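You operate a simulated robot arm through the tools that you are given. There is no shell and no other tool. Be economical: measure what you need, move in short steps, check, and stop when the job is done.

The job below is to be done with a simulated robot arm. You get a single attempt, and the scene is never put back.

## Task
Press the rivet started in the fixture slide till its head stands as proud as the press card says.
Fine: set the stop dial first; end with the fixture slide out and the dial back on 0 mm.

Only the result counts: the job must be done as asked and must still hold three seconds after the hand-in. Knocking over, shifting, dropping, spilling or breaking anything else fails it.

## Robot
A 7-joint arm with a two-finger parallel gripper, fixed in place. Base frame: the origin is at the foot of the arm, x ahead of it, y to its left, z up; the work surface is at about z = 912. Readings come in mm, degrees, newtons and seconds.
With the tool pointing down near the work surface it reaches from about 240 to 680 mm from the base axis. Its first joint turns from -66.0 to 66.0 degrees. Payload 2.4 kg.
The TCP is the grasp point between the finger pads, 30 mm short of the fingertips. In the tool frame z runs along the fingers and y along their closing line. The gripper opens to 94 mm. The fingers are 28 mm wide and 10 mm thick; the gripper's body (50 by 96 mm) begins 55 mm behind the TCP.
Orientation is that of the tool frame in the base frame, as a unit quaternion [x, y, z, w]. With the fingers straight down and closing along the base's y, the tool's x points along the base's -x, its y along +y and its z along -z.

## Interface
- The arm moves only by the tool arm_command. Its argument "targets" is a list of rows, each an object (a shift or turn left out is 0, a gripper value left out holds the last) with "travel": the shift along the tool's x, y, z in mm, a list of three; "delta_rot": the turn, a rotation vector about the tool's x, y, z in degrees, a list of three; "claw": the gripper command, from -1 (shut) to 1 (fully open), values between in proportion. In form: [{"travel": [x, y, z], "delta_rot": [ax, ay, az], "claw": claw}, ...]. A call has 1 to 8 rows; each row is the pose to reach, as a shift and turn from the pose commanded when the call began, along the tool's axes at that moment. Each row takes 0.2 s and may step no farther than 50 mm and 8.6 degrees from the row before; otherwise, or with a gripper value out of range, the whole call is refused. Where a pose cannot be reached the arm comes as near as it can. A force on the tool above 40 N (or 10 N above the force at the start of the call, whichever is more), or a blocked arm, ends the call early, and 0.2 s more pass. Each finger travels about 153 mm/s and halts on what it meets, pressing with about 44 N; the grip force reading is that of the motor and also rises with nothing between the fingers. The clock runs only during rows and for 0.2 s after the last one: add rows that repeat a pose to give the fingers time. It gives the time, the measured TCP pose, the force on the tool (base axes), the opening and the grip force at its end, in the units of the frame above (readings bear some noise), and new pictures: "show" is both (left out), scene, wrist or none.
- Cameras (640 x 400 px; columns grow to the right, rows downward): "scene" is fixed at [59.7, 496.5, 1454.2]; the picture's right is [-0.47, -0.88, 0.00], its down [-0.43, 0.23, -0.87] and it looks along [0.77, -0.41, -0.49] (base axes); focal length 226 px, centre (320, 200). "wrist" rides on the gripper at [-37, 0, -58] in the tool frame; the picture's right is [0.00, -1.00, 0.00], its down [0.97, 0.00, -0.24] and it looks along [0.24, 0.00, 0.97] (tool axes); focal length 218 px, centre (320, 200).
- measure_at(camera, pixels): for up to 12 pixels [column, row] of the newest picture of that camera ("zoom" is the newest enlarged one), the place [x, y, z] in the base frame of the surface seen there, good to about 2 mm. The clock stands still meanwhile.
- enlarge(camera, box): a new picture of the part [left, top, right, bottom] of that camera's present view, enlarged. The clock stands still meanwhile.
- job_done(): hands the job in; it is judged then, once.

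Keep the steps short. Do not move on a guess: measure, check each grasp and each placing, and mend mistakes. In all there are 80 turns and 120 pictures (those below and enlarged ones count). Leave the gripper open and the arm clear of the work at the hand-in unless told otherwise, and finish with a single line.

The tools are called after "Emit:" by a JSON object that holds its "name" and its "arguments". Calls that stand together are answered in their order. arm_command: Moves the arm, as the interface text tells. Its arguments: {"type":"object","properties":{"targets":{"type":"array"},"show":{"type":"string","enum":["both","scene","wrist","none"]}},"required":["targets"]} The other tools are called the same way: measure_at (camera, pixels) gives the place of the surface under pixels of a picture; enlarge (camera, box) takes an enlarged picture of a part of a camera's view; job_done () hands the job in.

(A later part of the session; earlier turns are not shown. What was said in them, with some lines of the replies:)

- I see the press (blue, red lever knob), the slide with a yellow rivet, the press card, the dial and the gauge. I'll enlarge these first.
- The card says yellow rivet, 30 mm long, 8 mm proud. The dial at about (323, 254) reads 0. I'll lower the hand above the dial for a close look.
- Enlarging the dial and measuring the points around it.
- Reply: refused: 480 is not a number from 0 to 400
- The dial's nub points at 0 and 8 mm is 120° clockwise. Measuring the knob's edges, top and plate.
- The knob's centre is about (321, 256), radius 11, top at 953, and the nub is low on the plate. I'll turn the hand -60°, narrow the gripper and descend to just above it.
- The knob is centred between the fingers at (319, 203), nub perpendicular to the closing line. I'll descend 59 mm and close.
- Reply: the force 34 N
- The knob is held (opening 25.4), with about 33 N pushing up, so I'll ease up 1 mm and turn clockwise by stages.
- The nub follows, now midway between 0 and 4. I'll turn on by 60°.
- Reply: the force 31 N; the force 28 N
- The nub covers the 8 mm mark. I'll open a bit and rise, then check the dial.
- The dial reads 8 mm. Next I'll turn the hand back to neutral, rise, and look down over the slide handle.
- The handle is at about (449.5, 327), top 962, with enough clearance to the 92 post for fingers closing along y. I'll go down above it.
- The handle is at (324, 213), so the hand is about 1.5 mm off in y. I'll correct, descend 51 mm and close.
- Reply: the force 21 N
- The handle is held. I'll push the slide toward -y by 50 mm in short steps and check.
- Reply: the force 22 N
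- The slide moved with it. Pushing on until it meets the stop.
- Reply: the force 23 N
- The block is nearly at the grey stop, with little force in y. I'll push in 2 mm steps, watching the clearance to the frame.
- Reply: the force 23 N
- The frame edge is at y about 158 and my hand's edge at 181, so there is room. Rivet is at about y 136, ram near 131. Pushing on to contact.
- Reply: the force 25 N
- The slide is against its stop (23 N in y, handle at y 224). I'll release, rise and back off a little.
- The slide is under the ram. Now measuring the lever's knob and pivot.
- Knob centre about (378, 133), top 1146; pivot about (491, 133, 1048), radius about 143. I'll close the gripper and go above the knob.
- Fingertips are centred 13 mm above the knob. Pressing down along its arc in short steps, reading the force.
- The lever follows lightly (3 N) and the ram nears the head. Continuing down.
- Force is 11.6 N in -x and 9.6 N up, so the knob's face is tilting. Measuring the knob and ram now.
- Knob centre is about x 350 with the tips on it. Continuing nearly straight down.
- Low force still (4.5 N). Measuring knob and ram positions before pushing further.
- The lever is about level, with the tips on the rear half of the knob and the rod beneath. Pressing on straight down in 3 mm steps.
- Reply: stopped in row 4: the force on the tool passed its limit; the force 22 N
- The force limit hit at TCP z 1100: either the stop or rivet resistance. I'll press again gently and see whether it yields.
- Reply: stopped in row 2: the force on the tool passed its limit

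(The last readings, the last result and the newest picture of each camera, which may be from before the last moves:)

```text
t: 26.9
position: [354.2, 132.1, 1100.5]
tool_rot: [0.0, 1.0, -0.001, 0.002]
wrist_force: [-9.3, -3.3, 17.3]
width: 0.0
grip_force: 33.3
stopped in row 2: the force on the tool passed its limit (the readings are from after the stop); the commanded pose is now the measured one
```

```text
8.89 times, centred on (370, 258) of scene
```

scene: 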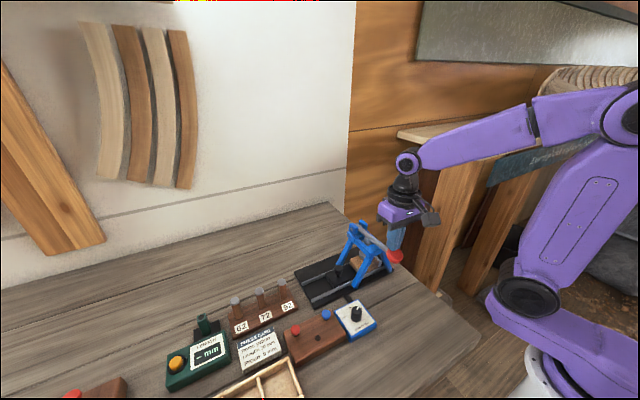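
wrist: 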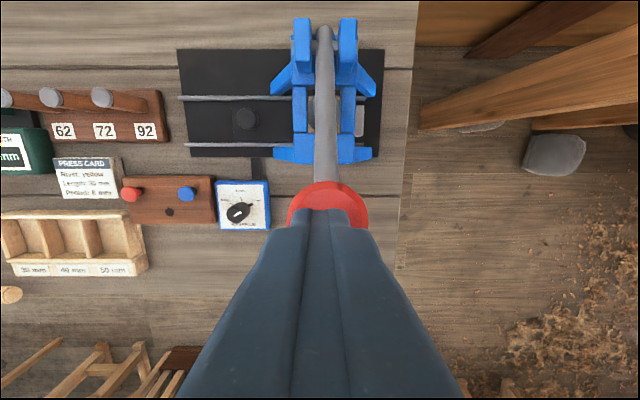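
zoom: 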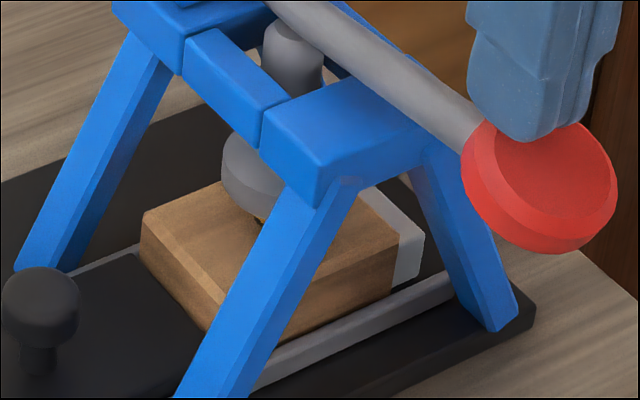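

It holds firm at the same z, so it's the stop. I'll rise with the hand and see whether the lever springs back.

Emit:
{"name": "arm_command", "arguments": {"targets": [{"travel": [0, 0, -15]}, {"travel": [0, 0, -35]}, {"travel": [0, 0, -60]}, {"travel": [0, 0, -90]}, {"travel": [0, 0, -90]}]}}

Emit:
{"name": "enlarge", "arguments": {"camera": "scene", "box": [330, 200, 410, 280]}}

```text
t: 28.1
position: [353.8, 132.7, 1191.3]
tool_rot: [0.0, 1.0, 0.001, 0.001]
wrist_force: [0.8, -0.4, 0.1]
width: 0.0
grip_force: 32.9
```

scene: 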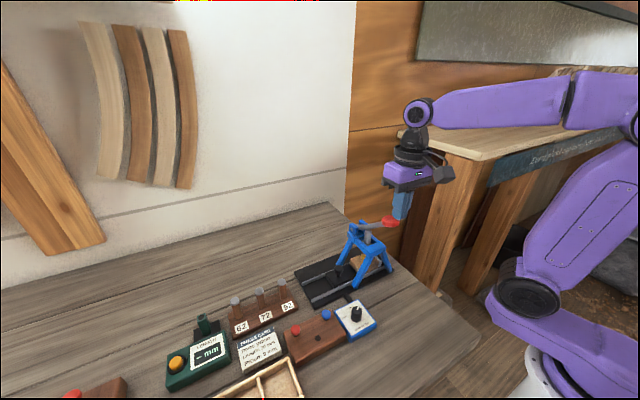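
wrist: 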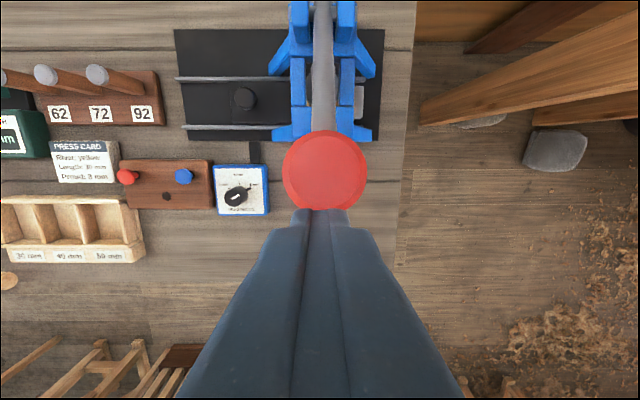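

```text
5.00 times, centred on (370, 240) of scene
```

zoom: 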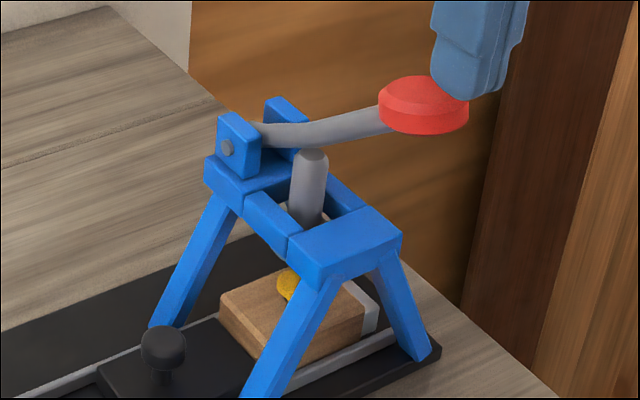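

The lever sprang back and the head is lower. Now back to the handle at about (449.5, 223.5).

Emit:
{"name": "arm_command", "arguments": {"targets": [{"travel": [0, 30, -15]}, {"travel": [0, 65, -15]}, {"travel": [-30, 100, -15], "claw": -0.2}, {"travel": [-65, 100, 0]}, {"travel": [-95.5, 100, 40]}, {"travel": [-95.5, 98, 80]}, {"travel": [-95.5, 94, 120]}, {"travel": [-95.5, 91, 165]}]}}

Emit:
{"name": "enlarge", "arguments": {"camera": "scene", "box": [310, 200, 410, 290]}}

```text
refused: row 5 steps farther than a row can; nothing moved
```

```text
4.44 times, centred on (360, 245) of scene
```

zoom: 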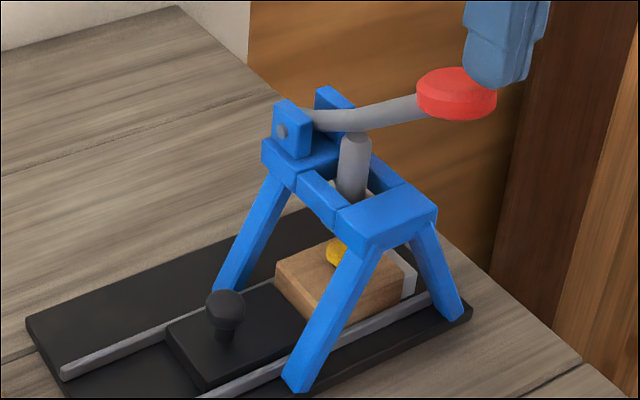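

One step was too long; I'll retry with shorter steps.

Emit:
{"name": "arm_command", "arguments": {"targets": [{"travel": [0, 30, -15]}, {"travel": [0, 65, -15]}, {"travel": [-30, 98, -15], "claw": -0.2}, {"travel": [-65, 98, 5]}, {"travel": [-95.5, 98, 38]}, {"travel": [-95.5, 96, 82]}, {"travel": [-95.5, 93, 126]}, {"travel": [-95.5, 91, 165]}]}}

Emit:
{"name": "measure_at", "arguments": {"camera": "wrist", "pixels": [[322, 213], [320, 205], [320, 222]]}}

```text
t: 29.9
position: [449.9, 224.1, 1026.3]
tool_rot: [-0.001, 1.0, 0.0, 0.002]
wrist_force: [-0.7, -0.3, 0.1]
width: 37.8
grip_force: 0.1
```

scene: 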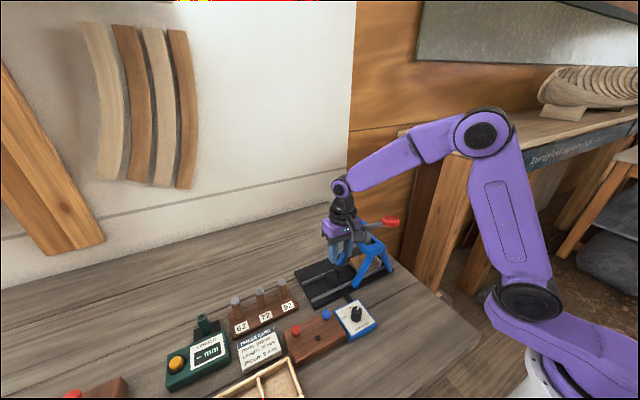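
wrist: 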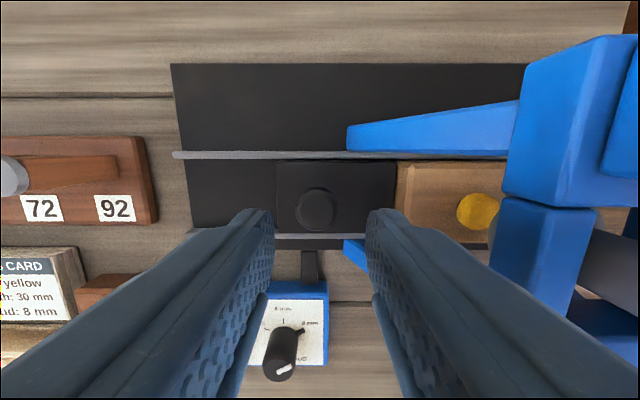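

```text
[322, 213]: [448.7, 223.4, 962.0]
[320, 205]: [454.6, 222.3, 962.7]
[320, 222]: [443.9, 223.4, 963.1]
```

The handle is at (316, 208), about 1.5 mm to +y. I'll correct, descend 61 mm and close.

Emit:
{"name": "arm_command", "arguments": {"targets": [{"travel": [0, 1.5, 30]}, {"travel": [0, 1.5, 61]}, {"travel": [0, 1.5, 61], "claw": -0.6}, {"travel": [0, 1.5, 61], "claw": -1}, {"travel": [0, 1.5, 61]}], "show": "wrist"}}

```text
t: 31.1
position: [449.8, 224.6, 964.7]
tool_rot: [0.0, 1.0, 0.001, 0.002]
wrist_force: [-5.5, 2.9, 19.2]
width: 25.4
grip_force: 45.3
```

wrist: 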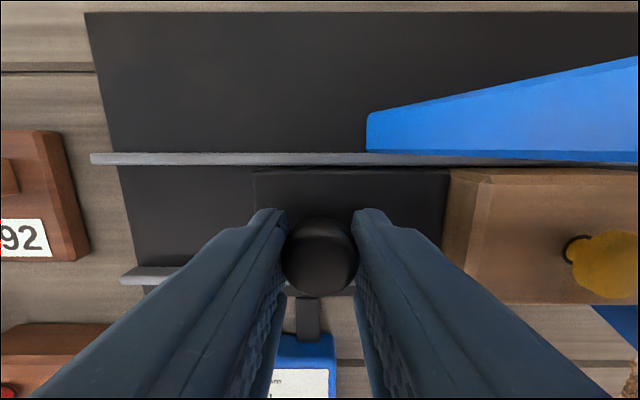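

The handle is held. Pulling the slide out toward +y by steps to its original place (y about 326).

Emit:
{"name": "arm_command", "arguments": {"targets": [{"travel": [0, 13, 0]}, {"travel": [0, 26, 0]}, {"travel": [0, 39, 0]}, {"travel": [0, 52, 0]}, {"travel": [0, 65, 0]}, {"travel": [0, 77, 0]}, {"travel": [0, 88, 0]}, {"travel": [0, 95, 0]}]}}

Emit:
{"name": "enlarge", "arguments": {"camera": "scene", "box": [290, 220, 400, 320]}}

```text
t: 32.9
position: [451.0, 320.8, 963.1]
tool_rot: [-0.001, 1.0, 0.0, 0.003]
wrist_force: [-11.2, 0.3, 30.2]
width: 25.3
grip_force: 45.7
```

scene: 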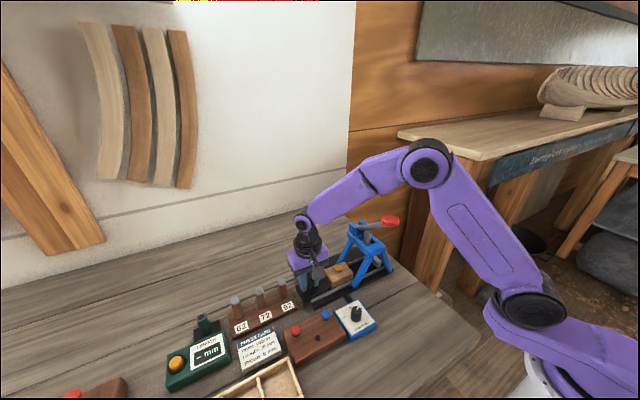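
wrist: 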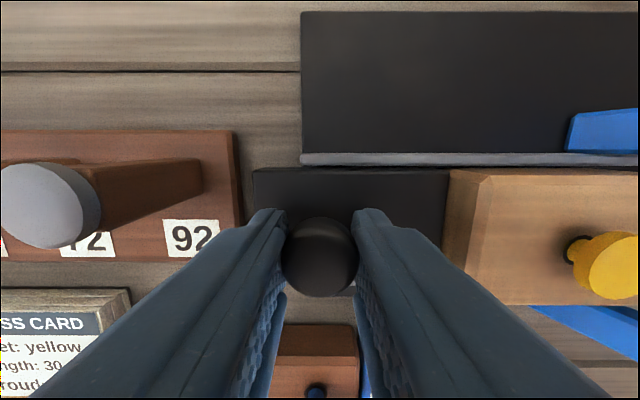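

```text
4.00 times, centred on (345, 270) of scene
```

zoom: 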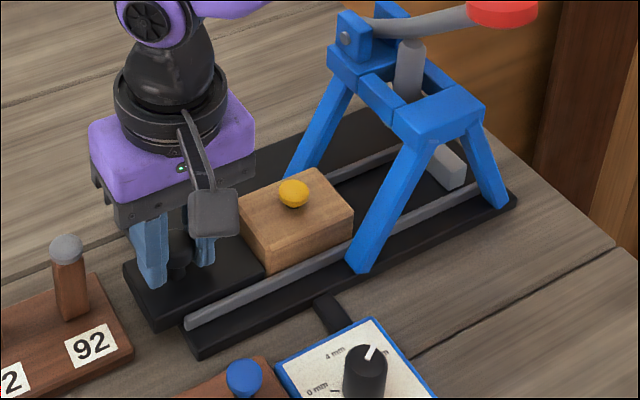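

Nearly out. I'll pull 5 mm more, ease up slightly, and measure the head.

Emit:
{"name": "arm_command", "arguments": {"targets": [{"travel": [0, 2, -1]}, {"travel": [0, 4, -1]}, {"travel": [0, 5, -1]}], "show": "scene"}}

Emit:
{"name": "enlarge", "arguments": {"camera": "scene", "box": [320, 255, 370, 290]}}

```text
t: 33.7
position: [450.7, 325.6, 965.1]
tool_rot: [0.0, 1.0, 0.0, 0.002]
wrist_force: [-8.2, -1.6, 16.7]
width: 25.5
grip_force: 45.0
```

scene: 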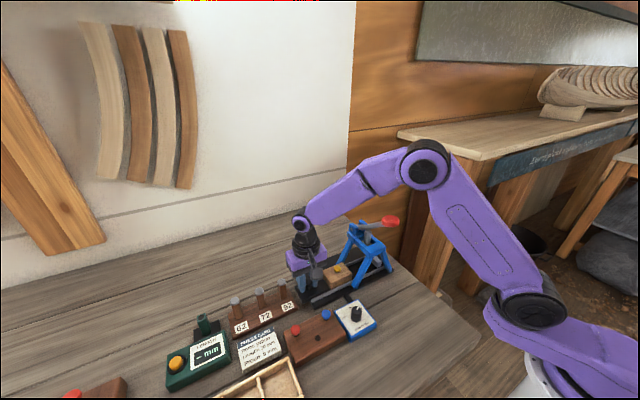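

```text
11.43 times, centred on (345, 272) of scene
```

zoom: 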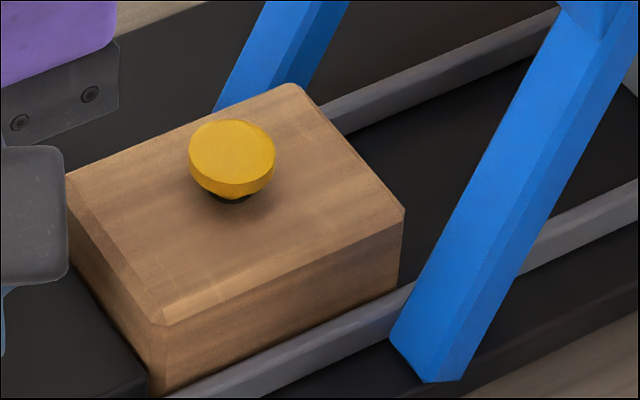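

Emit:
{"name": "measure_at", "arguments": {"camera": "zoom", "pixels": [[232, 150], [215, 145], [250, 155], [232, 165], [300, 150], [180, 230], [280, 220], [150, 190], [240, 240], [300, 200]]}}

```text
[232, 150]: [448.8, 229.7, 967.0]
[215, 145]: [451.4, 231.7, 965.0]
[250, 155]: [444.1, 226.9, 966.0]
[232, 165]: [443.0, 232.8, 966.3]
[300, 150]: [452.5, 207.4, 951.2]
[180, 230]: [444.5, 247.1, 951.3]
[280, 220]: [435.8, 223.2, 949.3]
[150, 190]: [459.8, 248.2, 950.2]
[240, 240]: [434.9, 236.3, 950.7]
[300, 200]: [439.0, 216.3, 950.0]
```

The head top reads about 966 and the block top about 950, so the top stands about 16 mm; I need the gap under the head. Enlarging the wrist view, which sees it from lower.

Emit:
{"name": "arm_command", "arguments": {"targets": [{"travel": [0, 0, 0], "claw": -0.2}, {"travel": [0, 0, 0]}], "show": "wrist"}}

Emit:
{"name": "enlarge", "arguments": {"camera": "wrist", "box": [520, 200, 640, 290]}}

```text
t: 34.3
position: [450.0, 324.8, 965.1]
tool_rot: [0.0, 1.0, 0.0, 0.001]
wrist_force: [0.1, -0.6, -0.1]
width: 37.8
grip_force: 0.0
```

wrist: 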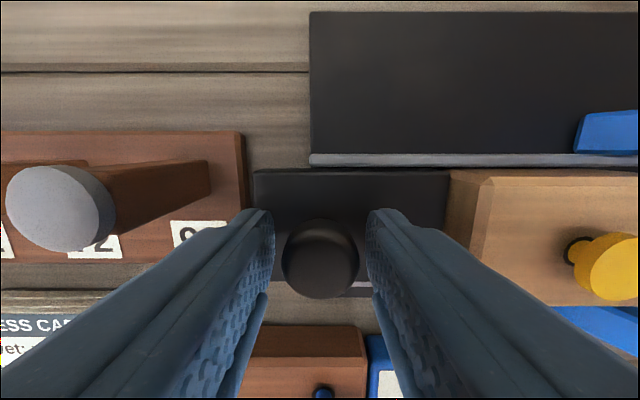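

```text
4.44 times, centred on (580, 245) of wrist
```

zoom: 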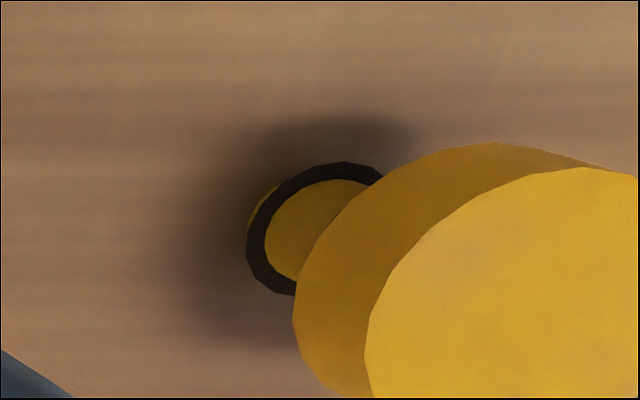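

The shank and the head's rim are visible. Measuring the head's face, rim and block here.

Emit:
{"name": "measure_at", "arguments": {"camera": "zoom", "pixels": [[480, 300], [420, 300], [560, 250], [600, 350], [375, 350], [330, 300], [310, 330], [400, 200], [100, 150], [300, 60], [150, 330], [258, 270]]}}

```text
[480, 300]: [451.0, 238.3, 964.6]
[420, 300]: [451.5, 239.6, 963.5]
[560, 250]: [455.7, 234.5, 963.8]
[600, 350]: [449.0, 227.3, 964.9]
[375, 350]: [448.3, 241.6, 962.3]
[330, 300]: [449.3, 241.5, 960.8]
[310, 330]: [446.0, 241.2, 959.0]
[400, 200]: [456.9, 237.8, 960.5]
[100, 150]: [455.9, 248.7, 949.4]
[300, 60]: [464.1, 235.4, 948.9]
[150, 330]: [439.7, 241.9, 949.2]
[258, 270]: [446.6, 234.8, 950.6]
```

Head underside is about 958 and block 949, so the gap is about 8 to 9 mm with a ~6 mm head, matching a hard stop at 8 mm. The slide is out where it started. Now up and over the dial, turning the hand +60°.

Emit:
{"name": "arm_command", "arguments": {"targets": [{"travel": [0, 0, -45]}, {"travel": [0, 0, -90], "delta_rot": [0, 0, 8]}, {"travel": [30, -15, -100], "delta_rot": [0, 0, 16]}, {"travel": [60, -30, -100], "delta_rot": [0, 0, 24]}, {"travel": [90, -45, -100], "delta_rot": [0, 0, 32]}, {"travel": [115, -60, -100], "delta_rot": [0, 0, 40]}, {"travel": [129, -69, -90], "delta_rot": [0, 0, 48]}, {"travel": [129, -69, -75], "delta_rot": [0, 0, 56]}]}}

Emit:
{"name": "enlarge", "arguments": {"camera": "scene", "box": [280, 190, 420, 320]}}

```text
t: 36.1
position: [320.3, 254.8, 1039.4]
tool_rot: [0.471, 0.882, 0.0, 0.002]
wrist_force: [-0.4, -0.9, 0.0]
width: 37.9
grip_force: 0.1
```

scene: 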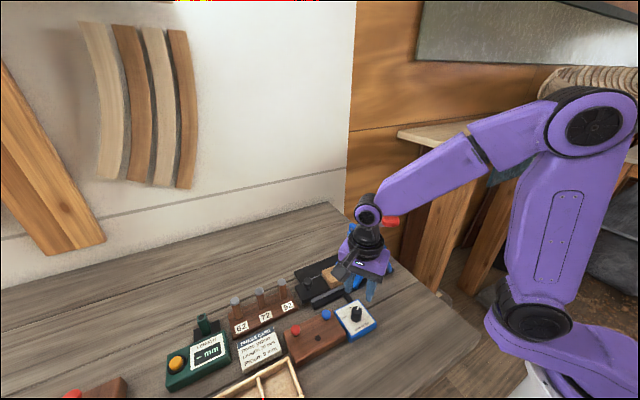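
wrist: 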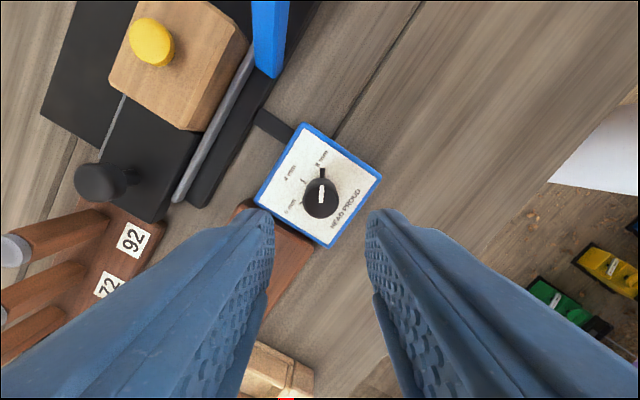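

```text
3.08 times, centred on (350, 255) of scene
```

zoom: 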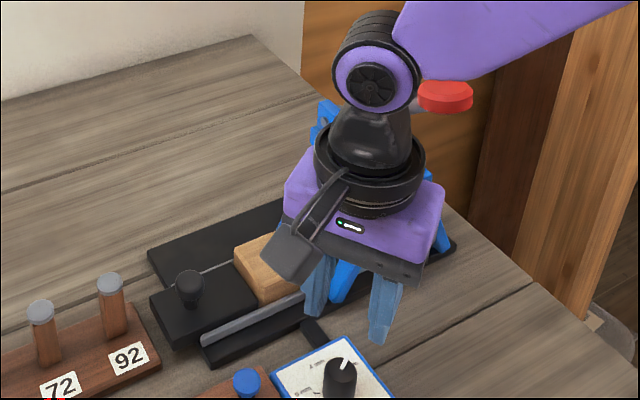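

The knob is centred at (321, 197). Descending 75 mm with 3° more turn, then closing.

Emit:
{"name": "arm_command", "arguments": {"targets": [{"travel": [0, 0, 35], "delta_rot": [0, 0, 3]}, {"travel": [0, 0, 74.5], "delta_rot": [0, 0, 3]}, {"travel": [0, 0, 74.5], "delta_rot": [0, 0, 3], "claw": -0.6}, {"travel": [0, 0, 74.5], "delta_rot": [0, 0, 3], "claw": -1}, {"travel": [0, 0, 74], "delta_rot": [0, 0, 3]}], "show": "wrist"}}

```text
t: 37.3
position: [320.1, 255.4, 965.7]
tool_rot: [0.493, 0.87, 0.001, 0.002]
wrist_force: [-9.5, -6.6, 22.8]
width: 25.6
grip_force: 45.0
```

wrist: 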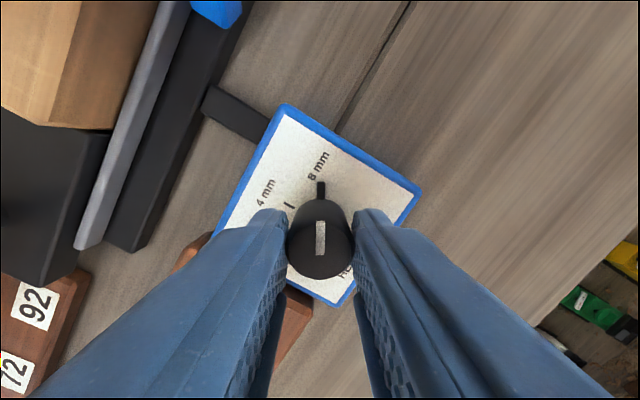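

Held. Turning back counter-clockwise: 68°, then about 52° to 0.

Emit:
{"name": "arm_command", "arguments": {"targets": [{"delta_rot": [0, 0, -8.5]}, {"delta_rot": [0, 0, -17]}, {"delta_rot": [0, 0, -25.5]}, {"delta_rot": [0, 0, -34]}, {"delta_rot": [0, 0, -42.5]}, {"delta_rot": [0, 0, -51]}, {"delta_rot": [0, 0, -59.5]}, {"delta_rot": [0, 0, -68]}], "show": "wrist"}}

Emit:
{"name": "arm_command", "arguments": {"targets": [{"delta_rot": [0, 0, -8.5]}, {"delta_rot": [0, 0, -17]}, {"delta_rot": [0, 0, -25.5]}, {"delta_rot": [0, 0, -34]}, {"delta_rot": [0, 0, -42.5]}, {"delta_rot": [0, 0, -50.5]}, {"delta_rot": [0, 0, -50.5]}], "show": "wrist"}}

```text
t: 39.1
position: [320.4, 254.1, 965.1]
tool_rot: [-0.08, 0.997, -0.001, 0.0]
wrist_force: [-13.8, -11.3, 0.5]
width: 25.3
grip_force: 44.5
```

wrist: 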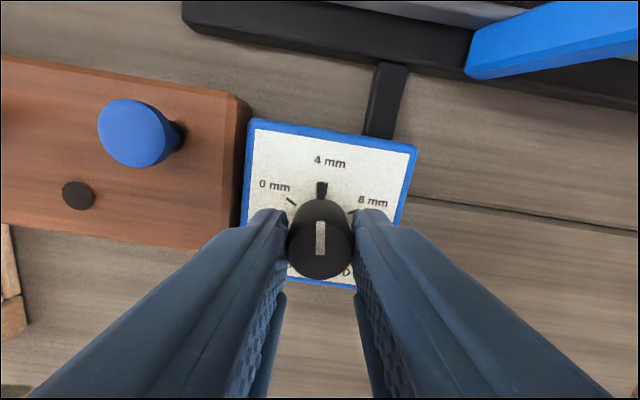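

```text
t: 40.7
position: [321.2, 254.7, 965.0]
tool_rot: [-0.497, 0.868, 0.0, 0.0]
wrist_force: [-7.9, -14.0, -12.9]
width: 25.8
grip_force: 45.3
```

wrist: 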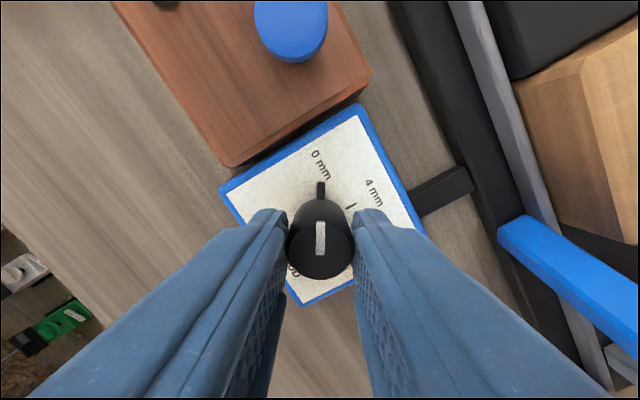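

The nub is back on 0. Releasing and rising, opening the hand once above, then checking.

Emit:
{"name": "arm_command", "arguments": {"targets": [{"travel": [0, 0, 0], "claw": -0.2}, {"travel": [0, 0, 0]}, {"travel": [0, 0, -45]}, {"travel": [0, 0, -90]}, {"travel": [0, 0, -135]}, {"travel": [0, 0, -165], "claw": 1}, {"travel": [0, 0, -165]}]}}

Emit:
{"name": "enlarge", "arguments": {"camera": "wrist", "box": [260, 100, 420, 220]}}

Emit:
{"name": "enlarge", "arguments": {"camera": "scene", "box": [160, 190, 420, 400]}}

```text
t: 42.3
position: [321.9, 254.7, 1131.2]
tool_rot: [-0.497, 0.868, -0.001, 0.0]
wrist_force: [0.0, 0.7, 0.3]
width: 94.1
grip_force: 0.0
```

scene: 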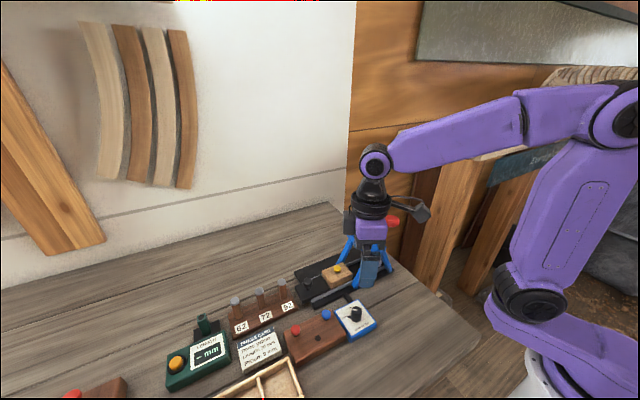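
wrist: 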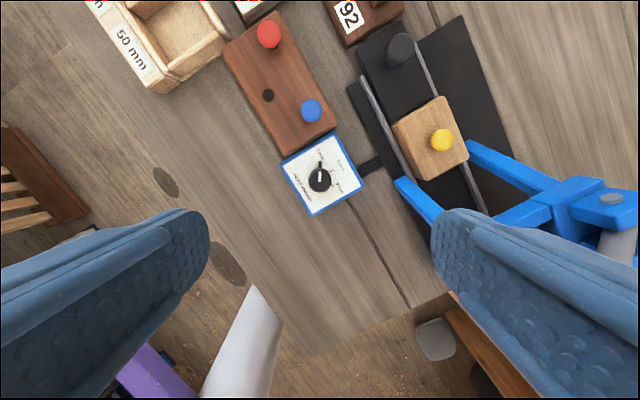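

```text
3.33 times, centred on (340, 160) of wrist
```

zoom: 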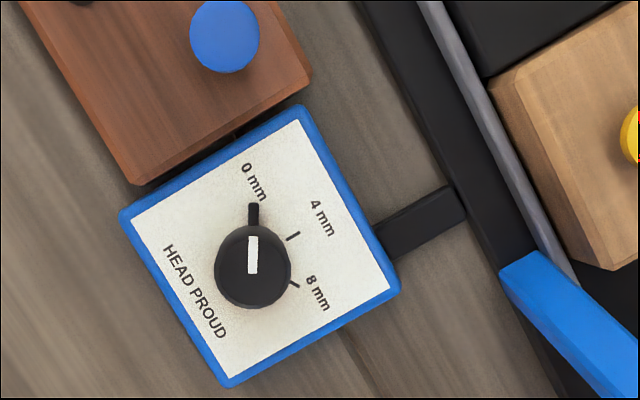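

```text
1.90 times, centred on (290, 295) of scene
```

zoom: 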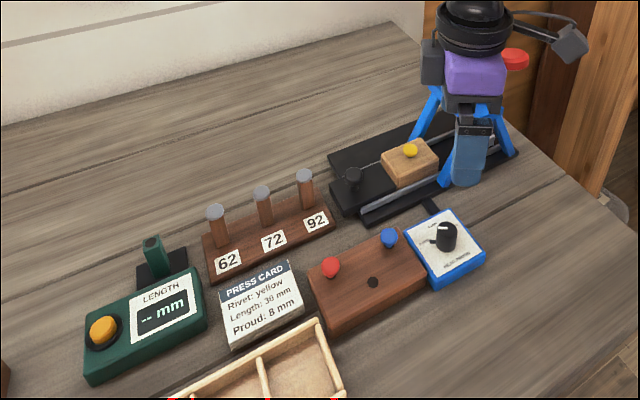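

The dial reads 0 and everything stands. One last check of the slide handle's position against the original (y about 325–327).

Emit:
{"name": "measure_at", "arguments": {"camera": "wrist", "pixels": [[400, 48], [442, 140], [415, 130]]}}

Emit:
{"name": "measure_at", "arguments": {"camera": "scene", "pixels": [[306, 281], [338, 267]]}}

```text
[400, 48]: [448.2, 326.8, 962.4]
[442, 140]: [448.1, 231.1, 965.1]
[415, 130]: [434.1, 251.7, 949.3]
```

```text
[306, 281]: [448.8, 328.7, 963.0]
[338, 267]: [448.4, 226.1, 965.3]
```

The slide is back in its out position (y 327), the dial is on 0, the gripper is open and the arm is clear. Handing in.

Emit:
{"name": "job_done", "arguments": {}}

```text
The job is handed in.
```

I pressed the yellow rivet to the 8 mm dial stop and handed the job in with the slide out, the dial on 0 mm and the arm clear; the gap under the head measured about 8–9 mm (its top stands about 16 mm), and I took "proud" to mean that gap.
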